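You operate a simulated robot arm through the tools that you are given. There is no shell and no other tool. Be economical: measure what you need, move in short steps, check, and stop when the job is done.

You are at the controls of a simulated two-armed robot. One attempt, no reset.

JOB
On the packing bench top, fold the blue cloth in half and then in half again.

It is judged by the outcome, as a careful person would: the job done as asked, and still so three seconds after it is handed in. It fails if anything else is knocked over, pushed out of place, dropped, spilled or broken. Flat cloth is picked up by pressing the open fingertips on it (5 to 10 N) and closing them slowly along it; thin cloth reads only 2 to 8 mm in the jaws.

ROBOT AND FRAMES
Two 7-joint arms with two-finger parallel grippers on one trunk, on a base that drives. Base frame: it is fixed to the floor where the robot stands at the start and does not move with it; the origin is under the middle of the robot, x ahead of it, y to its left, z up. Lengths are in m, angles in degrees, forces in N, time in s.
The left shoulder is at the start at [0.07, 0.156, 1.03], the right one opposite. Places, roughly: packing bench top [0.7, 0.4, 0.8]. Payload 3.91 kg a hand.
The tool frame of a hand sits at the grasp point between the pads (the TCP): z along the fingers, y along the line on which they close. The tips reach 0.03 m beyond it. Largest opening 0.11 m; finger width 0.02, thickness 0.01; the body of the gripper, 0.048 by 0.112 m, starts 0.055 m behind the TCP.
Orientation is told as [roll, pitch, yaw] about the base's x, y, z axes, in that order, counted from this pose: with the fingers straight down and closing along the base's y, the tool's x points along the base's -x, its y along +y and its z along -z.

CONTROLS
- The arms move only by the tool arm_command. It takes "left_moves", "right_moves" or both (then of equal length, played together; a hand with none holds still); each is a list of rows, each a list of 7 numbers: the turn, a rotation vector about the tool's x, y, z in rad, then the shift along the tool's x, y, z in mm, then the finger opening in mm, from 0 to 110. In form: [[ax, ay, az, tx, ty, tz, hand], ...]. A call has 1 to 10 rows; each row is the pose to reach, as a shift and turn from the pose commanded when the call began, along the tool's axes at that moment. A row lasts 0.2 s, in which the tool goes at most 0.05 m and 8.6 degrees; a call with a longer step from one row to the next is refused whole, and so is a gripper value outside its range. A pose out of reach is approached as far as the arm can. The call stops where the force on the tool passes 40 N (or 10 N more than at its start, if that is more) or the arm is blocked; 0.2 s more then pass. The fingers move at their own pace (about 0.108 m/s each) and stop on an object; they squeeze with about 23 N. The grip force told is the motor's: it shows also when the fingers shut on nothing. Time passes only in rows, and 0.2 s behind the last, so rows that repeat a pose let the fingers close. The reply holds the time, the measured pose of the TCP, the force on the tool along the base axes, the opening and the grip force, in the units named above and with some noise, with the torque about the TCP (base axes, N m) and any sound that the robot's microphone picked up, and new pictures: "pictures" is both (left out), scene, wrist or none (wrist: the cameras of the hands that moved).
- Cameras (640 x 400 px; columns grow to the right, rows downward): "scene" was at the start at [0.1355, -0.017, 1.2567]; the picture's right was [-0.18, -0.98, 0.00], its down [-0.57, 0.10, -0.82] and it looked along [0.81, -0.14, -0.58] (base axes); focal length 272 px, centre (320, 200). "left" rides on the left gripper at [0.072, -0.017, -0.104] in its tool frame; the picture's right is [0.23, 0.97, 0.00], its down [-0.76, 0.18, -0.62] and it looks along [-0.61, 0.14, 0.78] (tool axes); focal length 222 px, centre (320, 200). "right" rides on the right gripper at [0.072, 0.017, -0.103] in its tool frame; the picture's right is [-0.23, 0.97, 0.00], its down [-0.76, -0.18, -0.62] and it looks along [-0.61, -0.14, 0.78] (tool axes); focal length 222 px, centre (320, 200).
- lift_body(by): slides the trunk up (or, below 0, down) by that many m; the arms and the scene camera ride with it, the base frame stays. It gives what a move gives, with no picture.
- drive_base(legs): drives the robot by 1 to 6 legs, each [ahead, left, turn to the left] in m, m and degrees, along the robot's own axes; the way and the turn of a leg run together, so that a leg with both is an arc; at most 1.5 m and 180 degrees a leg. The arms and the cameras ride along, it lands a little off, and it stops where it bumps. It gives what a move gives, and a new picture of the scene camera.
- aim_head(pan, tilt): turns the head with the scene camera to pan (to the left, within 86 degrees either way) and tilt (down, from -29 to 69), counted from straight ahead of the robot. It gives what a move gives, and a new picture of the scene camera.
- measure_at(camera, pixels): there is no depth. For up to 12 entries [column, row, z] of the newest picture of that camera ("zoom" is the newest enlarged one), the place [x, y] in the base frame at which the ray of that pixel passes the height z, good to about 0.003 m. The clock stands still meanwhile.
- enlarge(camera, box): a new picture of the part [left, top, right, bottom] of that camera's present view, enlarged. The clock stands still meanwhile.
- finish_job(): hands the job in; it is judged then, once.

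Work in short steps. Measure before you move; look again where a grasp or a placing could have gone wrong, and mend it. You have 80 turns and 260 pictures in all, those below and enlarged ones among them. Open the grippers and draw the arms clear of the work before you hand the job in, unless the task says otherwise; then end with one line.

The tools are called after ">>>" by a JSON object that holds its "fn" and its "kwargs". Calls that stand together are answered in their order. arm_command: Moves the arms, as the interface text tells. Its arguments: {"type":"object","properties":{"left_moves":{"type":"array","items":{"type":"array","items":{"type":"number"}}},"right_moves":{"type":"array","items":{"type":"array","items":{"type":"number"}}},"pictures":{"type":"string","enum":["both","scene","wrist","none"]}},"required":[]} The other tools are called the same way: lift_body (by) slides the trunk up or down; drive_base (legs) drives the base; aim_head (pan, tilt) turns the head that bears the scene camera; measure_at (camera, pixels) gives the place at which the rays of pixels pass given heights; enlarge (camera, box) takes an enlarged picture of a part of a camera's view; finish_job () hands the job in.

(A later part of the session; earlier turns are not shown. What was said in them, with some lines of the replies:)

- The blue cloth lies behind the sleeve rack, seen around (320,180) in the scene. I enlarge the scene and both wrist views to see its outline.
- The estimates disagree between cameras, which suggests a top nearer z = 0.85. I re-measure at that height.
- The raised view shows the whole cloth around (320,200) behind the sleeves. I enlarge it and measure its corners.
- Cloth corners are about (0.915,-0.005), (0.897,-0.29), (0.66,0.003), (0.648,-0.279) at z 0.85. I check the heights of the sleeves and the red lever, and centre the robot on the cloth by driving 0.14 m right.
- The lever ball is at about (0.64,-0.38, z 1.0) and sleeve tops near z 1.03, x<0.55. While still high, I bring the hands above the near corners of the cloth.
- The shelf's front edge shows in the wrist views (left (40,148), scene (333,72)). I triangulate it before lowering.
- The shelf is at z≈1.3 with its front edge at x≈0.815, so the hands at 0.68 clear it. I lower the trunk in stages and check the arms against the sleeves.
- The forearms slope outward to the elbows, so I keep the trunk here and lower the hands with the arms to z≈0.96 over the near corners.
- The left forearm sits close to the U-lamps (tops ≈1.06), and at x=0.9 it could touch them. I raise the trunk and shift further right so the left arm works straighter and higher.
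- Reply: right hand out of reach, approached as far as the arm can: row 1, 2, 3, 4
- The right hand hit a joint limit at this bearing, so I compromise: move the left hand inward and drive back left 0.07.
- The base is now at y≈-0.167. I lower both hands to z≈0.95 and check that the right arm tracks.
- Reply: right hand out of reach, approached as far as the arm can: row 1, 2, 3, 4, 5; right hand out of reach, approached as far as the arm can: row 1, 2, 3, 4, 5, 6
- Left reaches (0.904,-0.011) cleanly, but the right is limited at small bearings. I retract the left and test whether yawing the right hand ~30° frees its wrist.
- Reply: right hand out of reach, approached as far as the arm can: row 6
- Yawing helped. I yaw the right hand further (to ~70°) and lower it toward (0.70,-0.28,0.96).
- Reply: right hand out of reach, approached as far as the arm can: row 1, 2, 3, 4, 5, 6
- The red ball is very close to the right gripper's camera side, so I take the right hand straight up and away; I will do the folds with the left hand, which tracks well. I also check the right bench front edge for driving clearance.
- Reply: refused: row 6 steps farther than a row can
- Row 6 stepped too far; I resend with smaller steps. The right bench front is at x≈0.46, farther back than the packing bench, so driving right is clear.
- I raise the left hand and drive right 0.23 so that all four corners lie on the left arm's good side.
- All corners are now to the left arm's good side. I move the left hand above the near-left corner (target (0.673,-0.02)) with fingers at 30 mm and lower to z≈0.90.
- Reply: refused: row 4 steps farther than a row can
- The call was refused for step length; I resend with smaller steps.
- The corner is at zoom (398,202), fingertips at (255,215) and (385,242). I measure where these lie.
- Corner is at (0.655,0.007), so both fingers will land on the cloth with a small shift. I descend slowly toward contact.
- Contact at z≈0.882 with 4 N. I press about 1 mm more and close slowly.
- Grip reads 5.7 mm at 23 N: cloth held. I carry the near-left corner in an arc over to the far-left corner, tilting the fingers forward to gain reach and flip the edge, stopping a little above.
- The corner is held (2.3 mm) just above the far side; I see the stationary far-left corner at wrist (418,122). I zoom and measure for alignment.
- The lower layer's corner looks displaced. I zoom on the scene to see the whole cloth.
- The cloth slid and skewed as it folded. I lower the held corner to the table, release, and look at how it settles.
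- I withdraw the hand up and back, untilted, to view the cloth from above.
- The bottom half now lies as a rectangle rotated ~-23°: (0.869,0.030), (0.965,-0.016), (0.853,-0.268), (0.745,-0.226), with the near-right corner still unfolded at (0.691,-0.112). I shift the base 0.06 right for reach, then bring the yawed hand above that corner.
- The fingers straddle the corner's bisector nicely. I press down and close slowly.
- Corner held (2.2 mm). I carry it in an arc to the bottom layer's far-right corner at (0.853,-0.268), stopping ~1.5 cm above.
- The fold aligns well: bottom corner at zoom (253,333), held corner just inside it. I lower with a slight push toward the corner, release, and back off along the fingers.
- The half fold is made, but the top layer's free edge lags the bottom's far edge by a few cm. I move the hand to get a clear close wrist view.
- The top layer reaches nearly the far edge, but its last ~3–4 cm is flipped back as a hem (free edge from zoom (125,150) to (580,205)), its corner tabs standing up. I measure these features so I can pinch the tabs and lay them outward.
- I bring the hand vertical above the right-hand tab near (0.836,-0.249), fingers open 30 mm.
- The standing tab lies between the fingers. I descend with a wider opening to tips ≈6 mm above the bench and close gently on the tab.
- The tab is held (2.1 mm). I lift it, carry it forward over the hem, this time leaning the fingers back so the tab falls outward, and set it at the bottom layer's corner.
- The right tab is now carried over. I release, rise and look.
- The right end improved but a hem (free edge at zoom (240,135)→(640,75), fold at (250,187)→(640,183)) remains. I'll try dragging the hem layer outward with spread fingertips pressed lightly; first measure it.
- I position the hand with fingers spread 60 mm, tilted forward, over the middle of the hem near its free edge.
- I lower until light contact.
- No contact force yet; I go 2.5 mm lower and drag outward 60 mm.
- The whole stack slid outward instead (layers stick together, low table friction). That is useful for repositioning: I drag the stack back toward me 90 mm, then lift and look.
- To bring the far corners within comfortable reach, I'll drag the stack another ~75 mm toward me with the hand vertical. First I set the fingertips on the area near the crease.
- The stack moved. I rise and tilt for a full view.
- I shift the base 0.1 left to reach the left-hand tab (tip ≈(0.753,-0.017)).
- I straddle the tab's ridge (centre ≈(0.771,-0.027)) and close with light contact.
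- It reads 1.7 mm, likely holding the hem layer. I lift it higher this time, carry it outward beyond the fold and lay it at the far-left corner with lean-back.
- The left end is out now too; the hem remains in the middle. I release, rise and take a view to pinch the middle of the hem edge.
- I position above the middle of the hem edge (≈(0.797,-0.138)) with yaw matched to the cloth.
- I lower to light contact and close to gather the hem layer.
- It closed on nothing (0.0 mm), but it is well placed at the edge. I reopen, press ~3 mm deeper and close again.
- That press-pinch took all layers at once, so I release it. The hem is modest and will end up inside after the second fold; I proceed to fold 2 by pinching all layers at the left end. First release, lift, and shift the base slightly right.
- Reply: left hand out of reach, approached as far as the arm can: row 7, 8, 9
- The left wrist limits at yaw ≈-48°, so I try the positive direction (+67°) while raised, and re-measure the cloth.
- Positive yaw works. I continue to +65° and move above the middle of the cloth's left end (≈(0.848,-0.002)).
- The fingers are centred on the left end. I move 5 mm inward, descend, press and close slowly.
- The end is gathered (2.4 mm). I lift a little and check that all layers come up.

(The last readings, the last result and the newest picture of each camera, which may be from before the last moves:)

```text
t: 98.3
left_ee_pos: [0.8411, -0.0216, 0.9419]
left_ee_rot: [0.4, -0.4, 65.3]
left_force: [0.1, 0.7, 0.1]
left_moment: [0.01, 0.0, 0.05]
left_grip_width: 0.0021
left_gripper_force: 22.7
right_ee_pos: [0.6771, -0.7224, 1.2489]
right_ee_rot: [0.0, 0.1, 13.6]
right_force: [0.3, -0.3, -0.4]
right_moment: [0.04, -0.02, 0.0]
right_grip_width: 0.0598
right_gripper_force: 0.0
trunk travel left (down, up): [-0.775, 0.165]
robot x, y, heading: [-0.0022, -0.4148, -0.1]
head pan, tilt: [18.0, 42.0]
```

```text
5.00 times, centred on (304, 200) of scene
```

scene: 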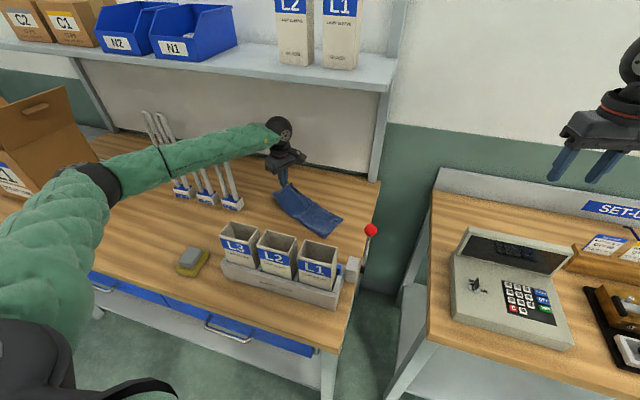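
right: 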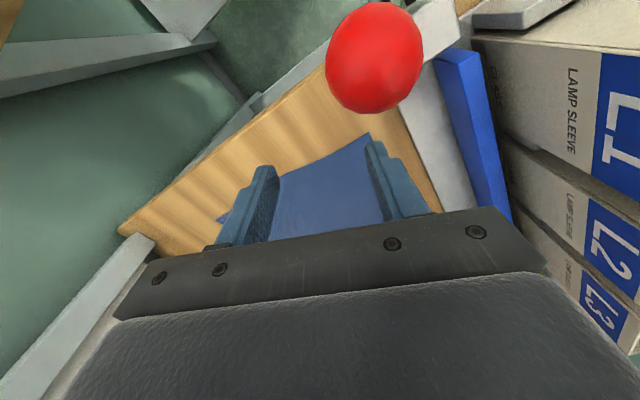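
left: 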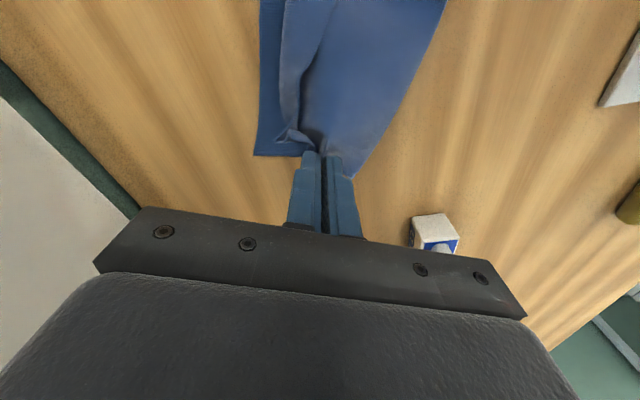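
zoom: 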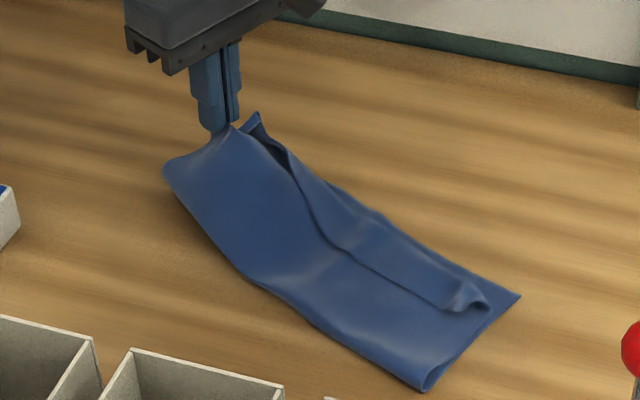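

Only the top layer came up (the bottom's corner stays flat at zoom (190,310)). I set it back down, release, and re-pinch with a firmer press to take both layers.

>>> {"fn": "arm_command", "kwargs": {"left_moves": [[0, 0, 0, -8, 0, 20, 0], [0, 0, 0, -18, 0, 42, 0], [0, 0, 0, -22, 0, 56, 0], [0, 0, 0, -24, 0, 59, 0], [0, 0, 0, -24, 0, 58, 12], [0, 0, 0, -24, 0, 56, 26], [0, 0, 0, -22, 0, 48, 36], [0, 0, 0, -18, 0, 30, 36], [0, 0, 0, -18, 0, 30, 36]], "pictures": "wrist"}}

>>> {"fn": "enlarge", "kwargs": {"camera": "left", "box": [160, 40, 480, 240]}}

```text
t: 100.3
left_ee_pos: [0.8476, -0.0055, 0.914]
left_ee_rot: [0.3, -0.4, 65.3]
left_force: [-0.5, 0.2, 0.4]
left_moment: [-0.03, 0.01, 0.0]
left_grip_width: 0.0361
left_gripper_force: 0.1
right_ee_pos: [0.6769, -0.7229, 1.2487]
right_ee_rot: [0.0, 0.0, 13.7]
right_force: [0.4, -0.2, 0.7]
right_moment: [-0.01, 0.04, -0.01]
right_grip_width: 0.0603
right_gripper_force: 0.1
trunk travel left (down, up): [-0.775, 0.165]
robot x, y, heading: [-0.002, -0.4163, 0.1]
head pan, tilt: [18.0, 42.0]
```

left: 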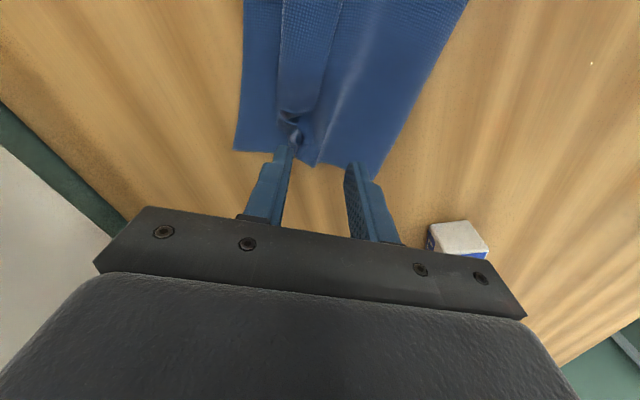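

```text
2.00 times, centred on (320, 140) of left
```

zoom: 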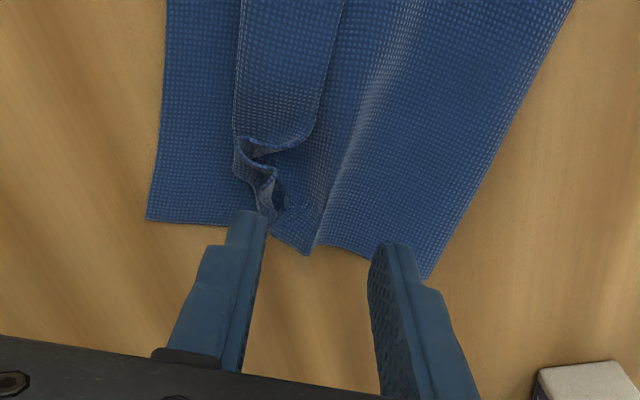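

The end has a slight ridge between the fingers. I press firmly (commanded ~2.5 mm deeper) 8 mm further inside and close.

>>> {"fn": "arm_command", "kwargs": {"left_moves": [[0, 0, 0, 4, 0, 20, 36], [0, 0, 0, 6, 0, 31, 36], [0, 0, 0, 6, 0, 35, 36], [0, 0, 0, 6, 0, 36.5, 36], [0, 0, 0, 6, 0, 36.5, 30], [0, 0, 0, 6, 0, 36.5, 24], [0, 0, 0, 6, 0, 36.5, 18], [0, 0, 0, 6, 0, 36.5, 12], [0, 0, 0, 6, 0, 36.5, 6], [0, 0, 0, 6, 0, 36, 0]], "pictures": "none"}}

>>> {"fn": "arm_command", "kwargs": {"left_moves": [[0, 0, 0, 0, 0, 0, 0], [0, 0, 0, 3, 0, -20, 0], [0, 0, 0, 10, 0, -42, 0], [0, 0, 0, 20, 0, -58, 0], [0, 0, 0, 20, 0, -58, 0]], "pictures": "wrist"}}

>>> {"fn": "enlarge", "kwargs": {"camera": "left", "box": [160, 0, 480, 200]}}

>>> {"fn": "enlarge", "kwargs": {"camera": "scene", "box": [240, 160, 368, 240]}}

```text
t: 101.6
left_ee_pos: [0.848, -0.012, 0.8825]
left_ee_rot: [-0.2, -0.6, 65.3]
left_force: [-5.5, -1.7, 24.2]
left_moment: [-0.31, -0.03, -0.1]
left_grip_width: 0.0224
left_gripper_force: 0.1
right_ee_pos: [0.6757, -0.723, 1.249]
right_ee_rot: [0.1, -0.1, 13.7]
right_force: [1.0, 0.7, 0.2]
right_moment: [-0.01, 0.01, -0.01]
right_grip_width: 0.0601
right_gripper_force: 0.1
trunk travel left (down, up): [-0.775, 0.165]
robot x, y, heading: [0.0011, -0.4158, -0.2]
head pan, tilt: [18.0, 42.0]
stopped in row 6 (left hand): the force on the tool passed its limit at 49 N (the readings are from after the stop); the commanded pose is now the measured one
```

```text
t: 102.8
left_ee_pos: [0.8397, -0.0299, 0.9383]
left_ee_rot: [0.1, -0.5, 65.3]
left_force: [1.1, 0.7, -0.6]
left_moment: [-0.05, -0.03, 0.02]
left_grip_width: 0.0034
left_gripper_force: 22.8
right_ee_pos: [0.678, -0.722, 1.2497]
right_ee_rot: [0.0, 0.0, 13.6]
right_force: [-0.5, 0.1, 0.2]
right_moment: [0.02, -0.04, -0.02]
right_grip_width: 0.0601
right_gripper_force: 0.0
trunk travel left (down, up): [-0.775, 0.165]
robot x, y, heading: [0.0041, -0.4151, -0.3]
head pan, tilt: [18.0, 42.0]
```

left: 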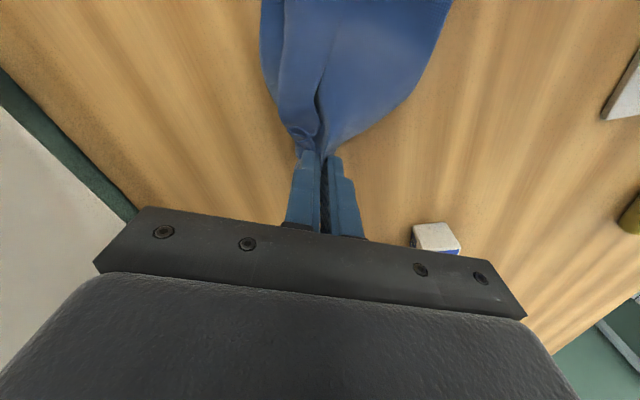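

```text
2.00 times, centred on (320, 100) of left
```

zoom: 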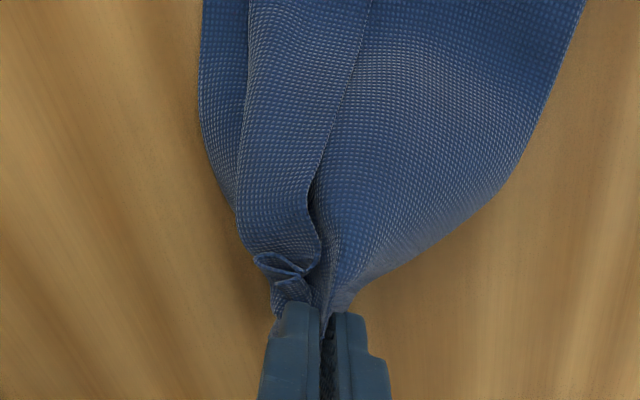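

```text
5.00 times, centred on (304, 200) of scene
```

zoom: 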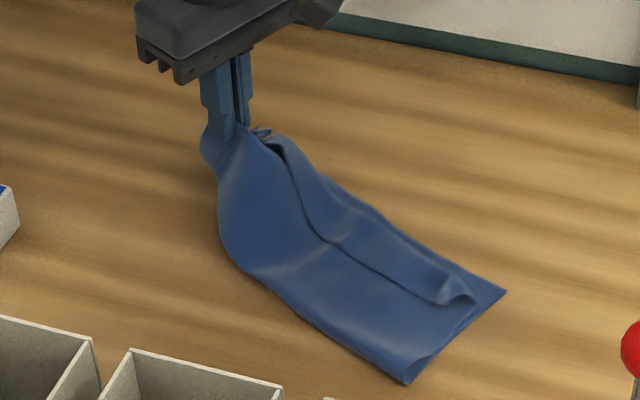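

Both layers are held now (3.4 mm). I measure the right end before carrying the left end over to it.

>>> {"fn": "measure_at", "kwargs": {"camera": "zoom", "pixels": [[505, 292, 0.85], [408, 383, 0.85], [255, 275, 0.85], [375, 212, 0.85]]}}

```text
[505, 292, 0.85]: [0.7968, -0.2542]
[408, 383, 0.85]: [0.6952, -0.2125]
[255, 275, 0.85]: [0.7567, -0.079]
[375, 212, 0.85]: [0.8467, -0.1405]
```

I carry the left end in an arc (~22 cm along the cloth) over the right end, leaning the hand so the end falls outward, and lower it.

>>> {"fn": "arm_command", "kwargs": {"left_moves": [[0, 0, 0, 32, 0, -26, 0], [0, 0, 0, 70, 0, -40, 0], [0, 0, 0, 108, 0, -42, 0], [0, -0.08, 0, 144, 0, -32, 0], [0, -0.16, 0, 176, 0, -14, 0], [0, -0.24, 0, 204, 0, 6, 0], [0, -0.3, 0, 226, 0, 26, 0], [0, -0.3, 0, 234, 0, 40, 0], [0, -0.3, 0, 230, 0, 47, 0], [0, -0.3, 0, 226, 0, 50, 0]], "pictures": "both"}}

>>> {"fn": "enlarge", "kwargs": {"camera": "left", "box": [160, 0, 480, 200]}}

>>> {"fn": "enlarge", "kwargs": {"camera": "scene", "box": [240, 160, 368, 240]}}

```text
t: 105.0
left_ee_pos: [0.7439, -0.2362, 0.8881]
left_ee_rot: [-0.2, -17.9, 65.2]
left_force: [-0.7, -3.6, 15.0]
left_moment: [-0.14, -0.09, -0.02]
left_grip_width: 0.0032
left_gripper_force: 23.3
right_ee_pos: [0.6753, -0.7238, 1.2504]
right_ee_rot: [0.0, -0.2, 13.6]
right_force: [0.2, -0.4, 0.3]
right_moment: [0.02, 0.0, 0.0]
right_grip_width: 0.0599
right_gripper_force: 0.0
trunk travel left (down, up): [-0.775, 0.165]
robot x, y, heading: [0.0, -0.4165, -0.2]
head pan, tilt: [18.0, 42.0]
```

scene: 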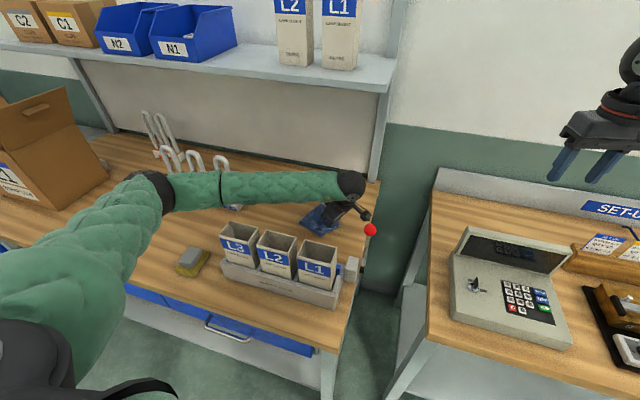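
left: 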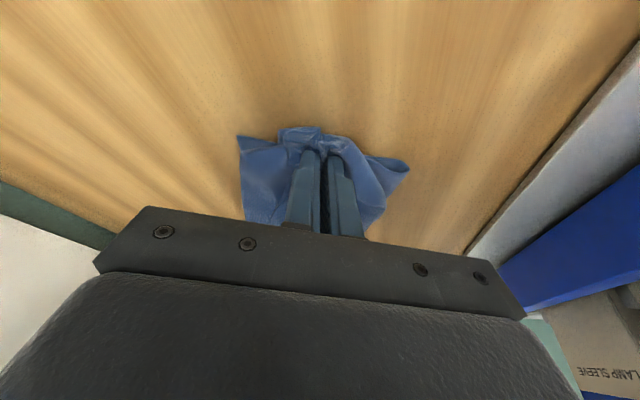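

```text
2.00 times, centred on (320, 100) of left
```

zoom: 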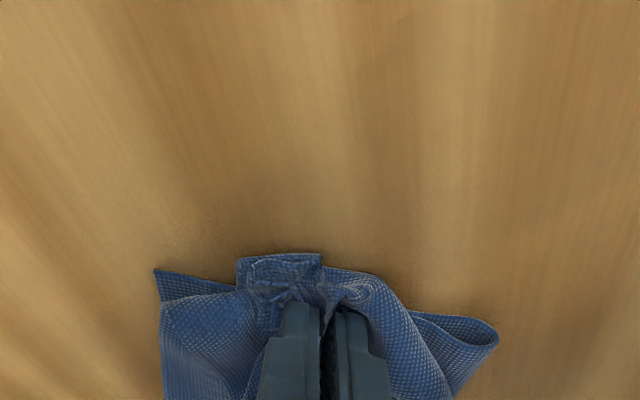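

```text
5.00 times, centred on (304, 200) of scene
```

zoom: 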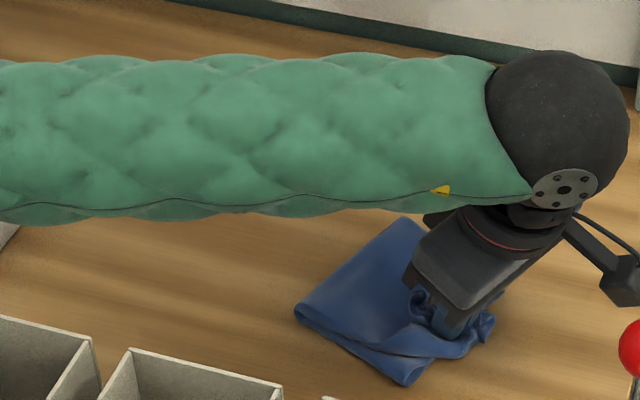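

The end is laid over the right end, bunched at the grip. I release, rise and look.

>>> {"fn": "arm_command", "kwargs": {"left_moves": [[0, 0, 0, 0, 0, -1, 10], [0, 0, 0, 0, 0, -2, 30], [0, 0, 0, 0, 0, -20, 40], [0, 0, 0, 0, 0, -55, 40], [0, 0.1, 0, 0, 0, -95, 40], [0, 0.2, 0, -20, 0, -130, 40], [0, 0.3, 0, -50, 0, -160, 40], [0, 0.3, 0, -90, 0, -180, 40], [0, 0.3, 0, -130, 0, -190, 40], [0, 0.3, 0, -130, 0, -190, 40]], "pictures": "both"}}

>>> {"fn": "enlarge", "kwargs": {"camera": "scene", "box": [264, 176, 376, 246]}}

```text
t: 107.2
left_ee_pos: [0.7671, -0.1748, 1.1047]
left_ee_rot: [-0.1, -0.6, 65.0]
left_force: [-0.4, 0.2, -0.6]
left_moment: [0.05, 0.04, -0.01]
left_grip_width: 0.0403
left_gripper_force: 0.1
right_ee_pos: [0.6732, -0.7225, 1.2509]
right_ee_rot: [0.1, -0.2, 13.7]
right_force: [0.2, -1.3, 0.2]
right_moment: [-0.03, -0.02, 0.01]
right_grip_width: 0.06
right_gripper_force: 0.1
trunk travel left (down, up): [-0.775, 0.165]
robot x, y, heading: [0.0035, -0.4147, 0.1]
head pan, tilt: [18.0, 42.0]
```

scene: 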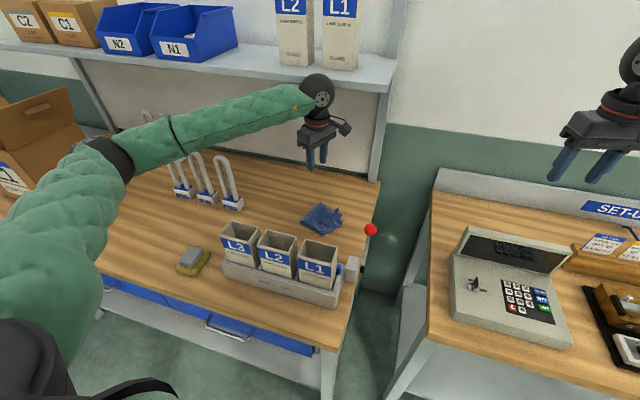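
left: 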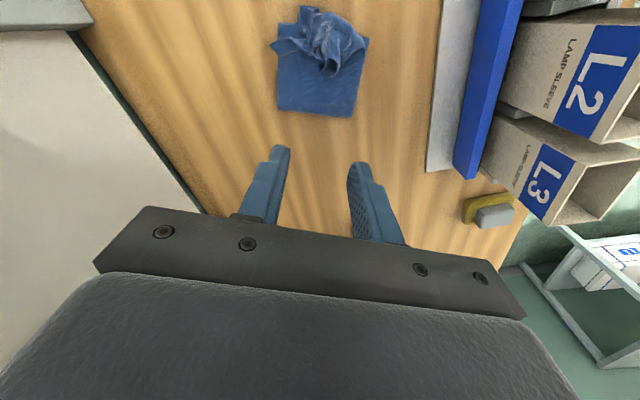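

```text
5.71 times, centred on (320, 211) of scene
```

zoom: 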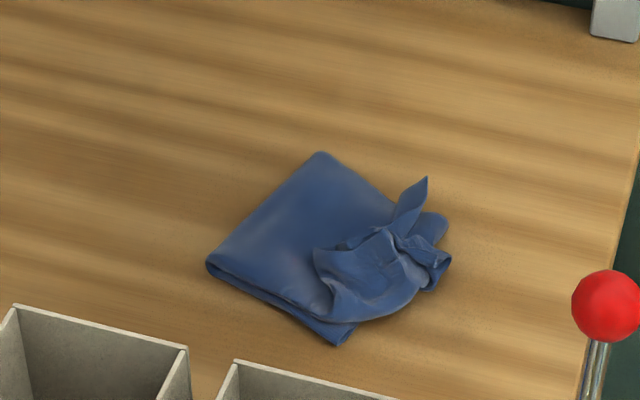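

The footprint is now about a quarter, but the free end is crumpled. I zoom to plan tidying: pressing closed fingertips on the bunch and opening them to spread it.

>>> {"fn": "enlarge", "kwargs": {"camera": "left", "box": [240, 0, 400, 100]}}

>>> {"fn": "measure_at", "kwargs": {"camera": "zoom", "pixels": [[130, 150, 0.852], [160, 420, 0.855], [250, 30, 0.87], [515, 155, 0.86], [440, 460, 0.855], [350, 150, 0.88]]}}

>>> {"fn": "measure_at", "kwargs": {"camera": "scene", "pixels": [[320, 203, 0.855], [300.5, 222.5, 0.855], [323.5, 236.5, 0.852], [342, 215, 0.855], [342, 222, 0.855]]}}

```text
4.00 times, centred on (320, 50) of left
```

zoom: 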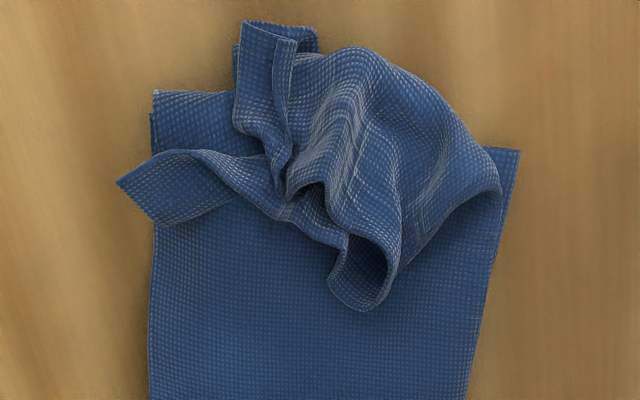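

```text
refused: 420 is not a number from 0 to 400
```

```text
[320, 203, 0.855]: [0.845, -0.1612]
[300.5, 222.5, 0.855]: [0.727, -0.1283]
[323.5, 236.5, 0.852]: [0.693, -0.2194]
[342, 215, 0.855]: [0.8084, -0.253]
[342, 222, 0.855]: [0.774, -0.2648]
```

>>> {"fn": "measure_at", "kwargs": {"camera": "zoom", "pixels": [[118, 182, 0.865], [165, 185, 0.865], [215, 170, 0.87], [153, 92, 0.852], [520, 152, 0.852], [275, 25, 0.87], [290, 190, 0.87], [355, 300, 0.865], [365, 260, 0.875], [450, 200, 0.875], [150, 395, 0.856], [465, 395, 0.856]]}}

```text
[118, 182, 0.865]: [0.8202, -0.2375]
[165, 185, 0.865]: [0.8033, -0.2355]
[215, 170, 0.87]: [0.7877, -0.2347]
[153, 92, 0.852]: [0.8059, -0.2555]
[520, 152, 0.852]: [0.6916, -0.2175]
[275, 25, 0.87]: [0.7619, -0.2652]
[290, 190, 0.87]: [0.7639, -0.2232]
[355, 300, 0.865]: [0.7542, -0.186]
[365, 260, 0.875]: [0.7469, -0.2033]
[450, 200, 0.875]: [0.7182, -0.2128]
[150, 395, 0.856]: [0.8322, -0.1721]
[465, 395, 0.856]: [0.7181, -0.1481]
```

I press the closed fingertips onto the bunch centre (≈(0.757,-0.232)) and watch the force.

>>> {"fn": "arm_command", "kwargs": {"left_moves": [[0, 0, 0, 15, -4, 40, 4], [0, 0, 0, 30, -8, 80, 4], [0, 0, 0, 45, -11, 120, 4], [0, 0, 0, 57, -14, 160, 4], [0, 0, 0, 57, -14, 195, 4], [0, 0, 0, 57, -14, 208, 4], [0, 0, 0, 57, -14, 216, 4], [0, 0, 0, 57, -14, 219, 4]], "pictures": "none"}}

```text
t: 109.0
left_ee_pos: [0.7625, -0.2299, 0.8883]
left_ee_rot: [0.0, -0.6, 65.3]
left_force: [0.6, -1.0, 11.4]
left_moment: [0.0, -0.1, 0.01]
left_grip_width: 0.004
left_gripper_force: 0.2
right_ee_pos: [0.6758, -0.7231, 1.2509]
right_ee_rot: [0.0, -0.2, 13.6]
right_force: [-0.1, 0.5, -1.0]
right_moment: [0.01, 0.02, 0.0]
right_grip_width: 0.06
right_gripper_force: 0.1
trunk travel left (down, up): [-0.775, 0.165]
robot x, y, heading: [0.0033, -0.417, -0.1]
head pan, tilt: [18.0, 42.0]
```

Contact with 11 N. I spread the fingers slowly to smooth the bunch outward, then rise and look.

>>> {"fn": "arm_command", "kwargs": {"left_moves": [[0, 0, 0, 1, 0, -0.5, 12], [0, 0, 0, 2, 0, -0.5, 22], [0, 0, 0, 3, 0, 0, 32], [0, 0, 0, 4, 0, 0, 42], [0, 0, 0, 5, 0, 0.5, 52], [0, 0, 0, 6, 0, 0.5, 62], [0, 0, 0, 6, 0, 1, 74], [0, 0, 0, 6, 0, 1, 86], [0, 0, 0, 6, 0, 1, 94], [0, 0, 0, 6, 0, -30, 94]], "pictures": "none"}}

>>> {"fn": "arm_command", "kwargs": {"left_moves": [[0, 0, 0, -15, 0, -40, 94], [0, 0, 0, -45, 0, -70, 94], [0, 0, 0, -75, 0, -100, 94], [0, 0, 0, -75, 0, -100, 94]], "pictures": "both"}}

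>>> {"fn": "enlarge", "kwargs": {"camera": "left", "box": [200, 0, 440, 150]}}

>>> {"fn": "enlarge", "kwargs": {"camera": "scene", "box": [264, 176, 376, 246]}}

```text
t: 111.2
left_ee_pos: [0.7586, -0.2378, 0.914]
left_ee_rot: [0.2, -0.5, 65.1]
left_force: [-0.2, 0.3, 0.0]
left_moment: [-0.01, -0.01, 0.03]
left_grip_width: 0.0942
left_gripper_force: 0.0
right_ee_pos: [0.6773, -0.7217, 1.2483]
right_ee_rot: [0.0, 0.1, 13.6]
right_force: [-0.9, -0.2, 0.3]
right_moment: [0.01, 0.01, 0.0]
right_grip_width: 0.06
right_gripper_force: 0.1
trunk travel left (down, up): [-0.775, 0.165]
robot x, y, heading: [0.0029, -0.4151, -0.1]
head pan, tilt: [18.0, 42.0]
```

```text
t: 112.2
left_ee_pos: [0.7903, -0.1701, 1.018]
left_ee_rot: [0.1, -0.6, 65.3]
left_force: [-0.4, 0.2, 0.2]
left_moment: [-0.01, -0.01, 0.04]
left_grip_width: 0.0941
left_gripper_force: 0.0
right_ee_pos: [0.6774, -0.7242, 1.2495]
right_ee_rot: [0.0, -0.2, 13.6]
right_force: [0.5, -0.2, -0.6]
right_moment: [-0.01, 0.01, 0.04]
right_grip_width: 0.0598
right_gripper_force: 0.2
trunk travel left (down, up): [-0.775, 0.165]
robot x, y, heading: [-0.0004, -0.4173, -0.0]
head pan, tilt: [18.0, 42.0]
```

scene: 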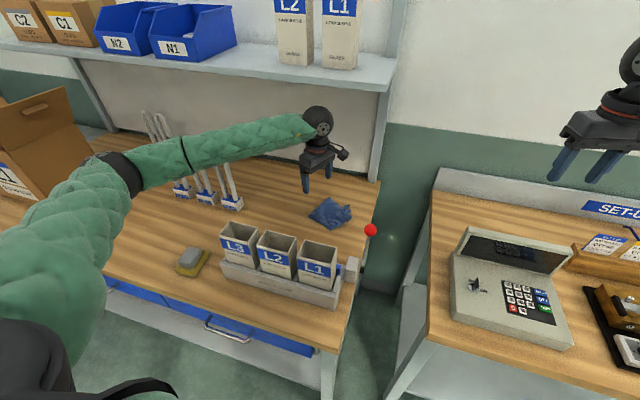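
left: 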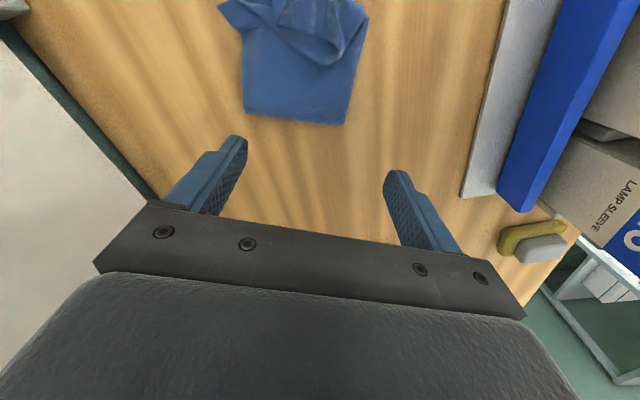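

```text
2.67 times, centred on (320, 75) of left
```

zoom: 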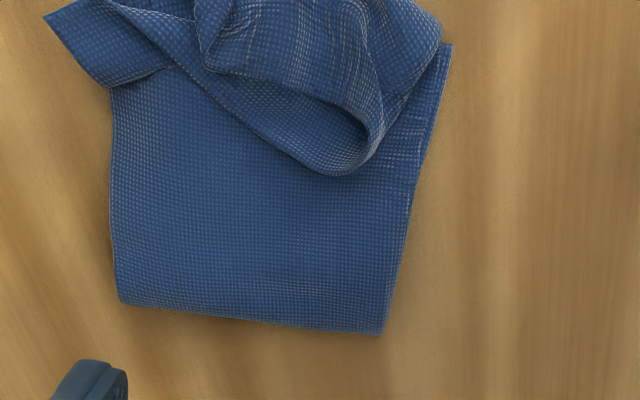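

```text
5.71 times, centred on (320, 211) of scene
```

zoom: 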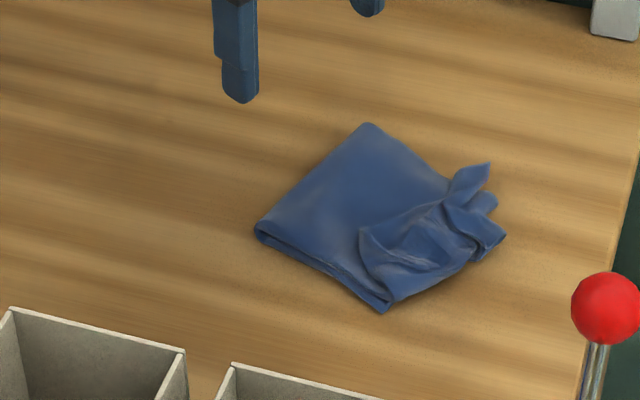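

Flatter now. The near-side corner of the top half is still flipped back (tip at wrist zoom (350,168)); I measure it to pinch and lay it over the right-near corner.

>>> {"fn": "measure_at", "kwargs": {"camera": "zoom", "pixels": [[350, 172, 0.865], [370, 120, 0.868], [300, 120, 0.868], [205, 68, 0.868], [450, 45, 0.855], [440, 45, 0.865], [48, 18, 0.858], [110, 88, 0.855], [120, 302, 0.856], [383, 334, 0.856]]}}

>>> {"fn": "measure_at", "kwargs": {"camera": "scene", "pixels": [[331.5, 230.5, 0.852], [352, 217.5, 0.855], [349, 205, 0.86], [327, 216.5, 0.87], [350.5, 211, 0.852]]}}

```text
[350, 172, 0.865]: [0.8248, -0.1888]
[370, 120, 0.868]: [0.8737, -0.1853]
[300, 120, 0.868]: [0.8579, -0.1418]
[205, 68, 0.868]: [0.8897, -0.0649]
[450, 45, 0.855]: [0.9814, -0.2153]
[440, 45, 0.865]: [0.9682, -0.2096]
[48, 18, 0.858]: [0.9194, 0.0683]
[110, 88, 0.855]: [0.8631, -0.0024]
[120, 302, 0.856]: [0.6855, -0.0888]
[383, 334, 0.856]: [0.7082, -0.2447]
```

```text
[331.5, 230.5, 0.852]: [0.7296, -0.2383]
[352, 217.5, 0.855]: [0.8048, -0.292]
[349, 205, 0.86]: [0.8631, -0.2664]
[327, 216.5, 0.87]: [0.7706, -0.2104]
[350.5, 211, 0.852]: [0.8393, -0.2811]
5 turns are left
```

Only a few turns remain. I make one small correction: pinch the flipped tip near (0.772,-0.22), then lay it toward the near-right corner.

>>> {"fn": "arm_command", "kwargs": {"left_moves": [[0, 0, 0, 18, -1, 40, 36], [0, 0, 0, 38, -3, 80, 36], [0, 0, 0, 53, -4.5, 110, 36], [0, 0, 0, 53, -4.5, 125, 36], [0, 0, 0, 53, -4.5, 129, 36], [0, 0, 0, 53, -4.5, 129, 26], [0, 0, 0, 53, -4.5, 129, 17], [0, 0, 0, 53, -4.5, 129, 8], [0, 0, 0, 53, -4.5, 129, 0], [0, 0, 0, 53, -4.5, 129, 0]], "pictures": "wrist"}}

```text
t: 114.4
left_ee_pos: [0.7724, -0.2204, 0.8869]
left_ee_rot: [0.1, -0.5, 65.3]
left_force: [0.6, -0.2, 0.7]
left_moment: [0.02, 0.02, 0.0]
left_grip_width: 0.0026
left_gripper_force: 22.8
right_ee_pos: [0.6777, -0.7227, 1.2482]
right_ee_rot: [-0.1, -0.1, 13.6]
right_force: [-0.5, -0.7, 0.6]
right_moment: [0.02, 0.03, 0.02]
right_grip_width: 0.0603
right_gripper_force: 0.1
trunk travel left (down, up): [-0.775, 0.165]
robot x, y, heading: [0.0024, -0.4158, -0.2]
head pan, tilt: [18.0, 42.0]
4 turns are left
```

left: 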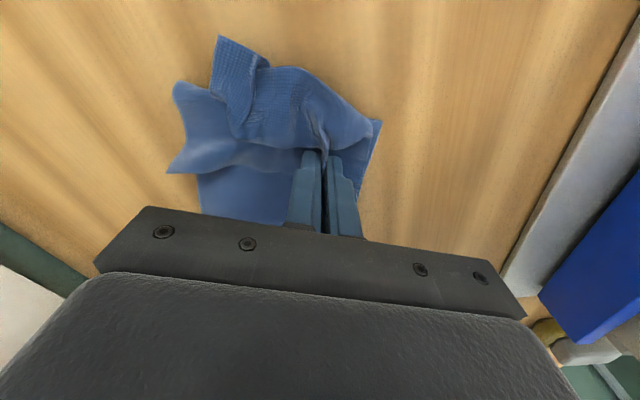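

The tip is held (2.6 mm). I lift it, lay it toward the near-right corner, release, and rise.

>>> {"fn": "arm_command", "kwargs": {"left_moves": [[0, 0, 0, 0, 0, -18, 0], [0, 0, 0, 12, 7, -30, 0], [0, 0, 0, 34, 17, -28, 0], [0, 0, 0, 50, 26, -14, 0], [0, 0, 0, 50, 26, -2, 0], [0, 0, 0, 50, 26, -1, 14], [0, 0, 0, 50, 26, -2, 30], [0, 0, 0, 50, 26, -28, 30], [0, 0, 0, 40, 20, -70, 30], [0, 0, 0, 10, 0, -100, 30]], "pictures": "both"}}

```text
t: 116.6
left_ee_pos: [0.7684, -0.231, 0.9865]
left_ee_rot: [0.1, -0.5, 65.2]
left_force: [0.9, -0.2, 0.0]
left_moment: [-0.01, 0.02, -0.03]
left_grip_width: 0.03
left_gripper_force: 0.1
right_ee_pos: [0.6782, -0.7223, 1.2486]
right_ee_rot: [0.0, 0.0, 13.6]
right_force: [-0.3, -0.1, -0.1]
right_moment: [0.03, -0.01, 0.01]
right_grip_width: 0.0601
right_gripper_force: 0.1
trunk travel left (down, up): [-0.775, 0.165]
robot x, y, heading: [-0.0003, -0.4164, -0.3]
head pan, tilt: [18.0, 42.0]
3 turns are left
```

scene: 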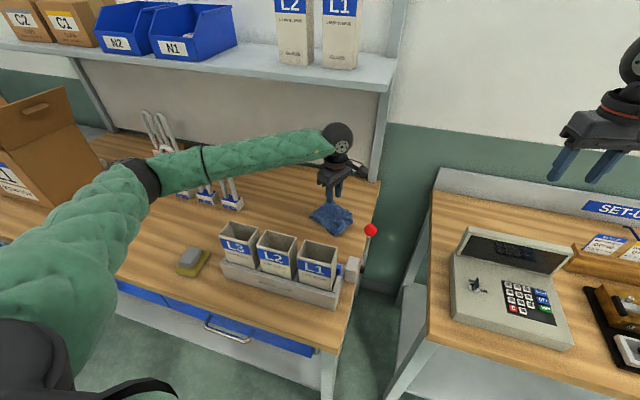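
left: 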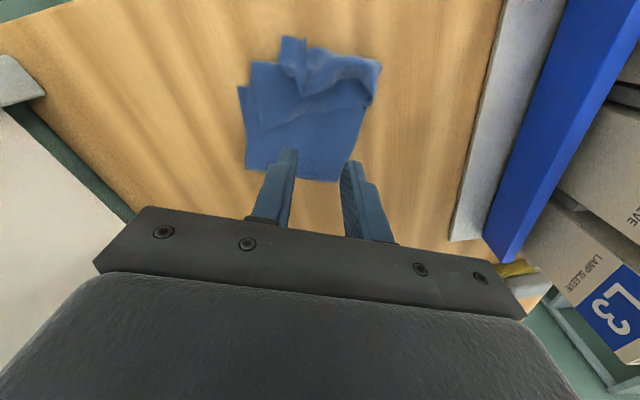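

The cloth is now a compact, fairly neat quarter-size packet (wrist (245–380, 40–180)), well inside the bench, and nothing else was disturbed. I draw the arm up and clear of the work.

>>> {"fn": "arm_command", "kwargs": {"left_moves": [[0, 0, 0, 0, 0, -40, 60], [0, 0, 0, -20, 0, -80, 60], [0, 0, 0, -40, 10, -115, 60], [0, 0, 0, -60, 25, -150, 60], [0, 0, 0, -75, 50, -180, 60], [0, 0, 0, -85, 80, -200, 60]], "pictures": "scene"}}

```text
t: 118.0
left_ee_pos: [0.7273, -0.1206, 1.1911]
left_ee_rot: [-0.1, -0.6, 65.3]
left_force: [-0.3, -1.6, 0.4]
left_moment: [0.0, 0.0, 0.02]
left_grip_width: 0.0602
left_gripper_force: 0.0
right_ee_pos: [0.6744, -0.7242, 1.2508]
right_ee_rot: [0.0, -0.1, 13.5]
right_force: [-0.1, 0.1, -0.1]
right_moment: [-0.01, -0.03, 0.01]
right_grip_width: 0.0601
right_gripper_force: 0.1
trunk travel left (down, up): [-0.775, 0.165]
robot x, y, heading: [0.0, -0.4172, -0.1]
head pan, tilt: [18.0, 42.0]
2 turns are left
```

scene: 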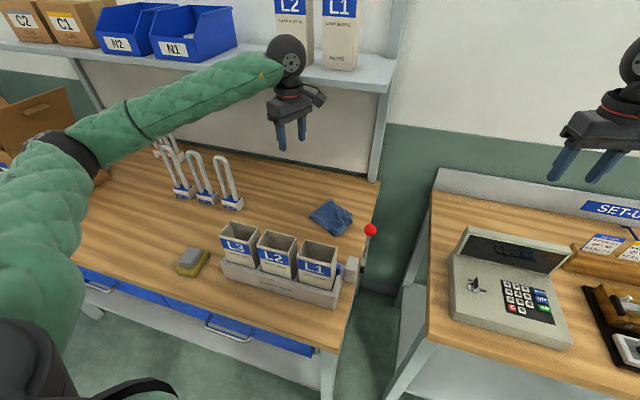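

The packet lies at scene (330,216), the grippers are open and both arms are clear; I hand the job in.

>>> {"fn": "finish_job", "kwargs": {}}

```text
The job is handed in.
```

The blue cloth is folded in half and then in half again, and lies on the packing bench as a packet of roughly a quarter of its original size. The folds are rough. A strip about 3–4 cm wide along one edge is turned back inside. The free end is still somewhat crumpled, and I ran out of turns before smoothing it. The last picture shows nothing else knocked over or moved, and both grippers are open and clear of the work.
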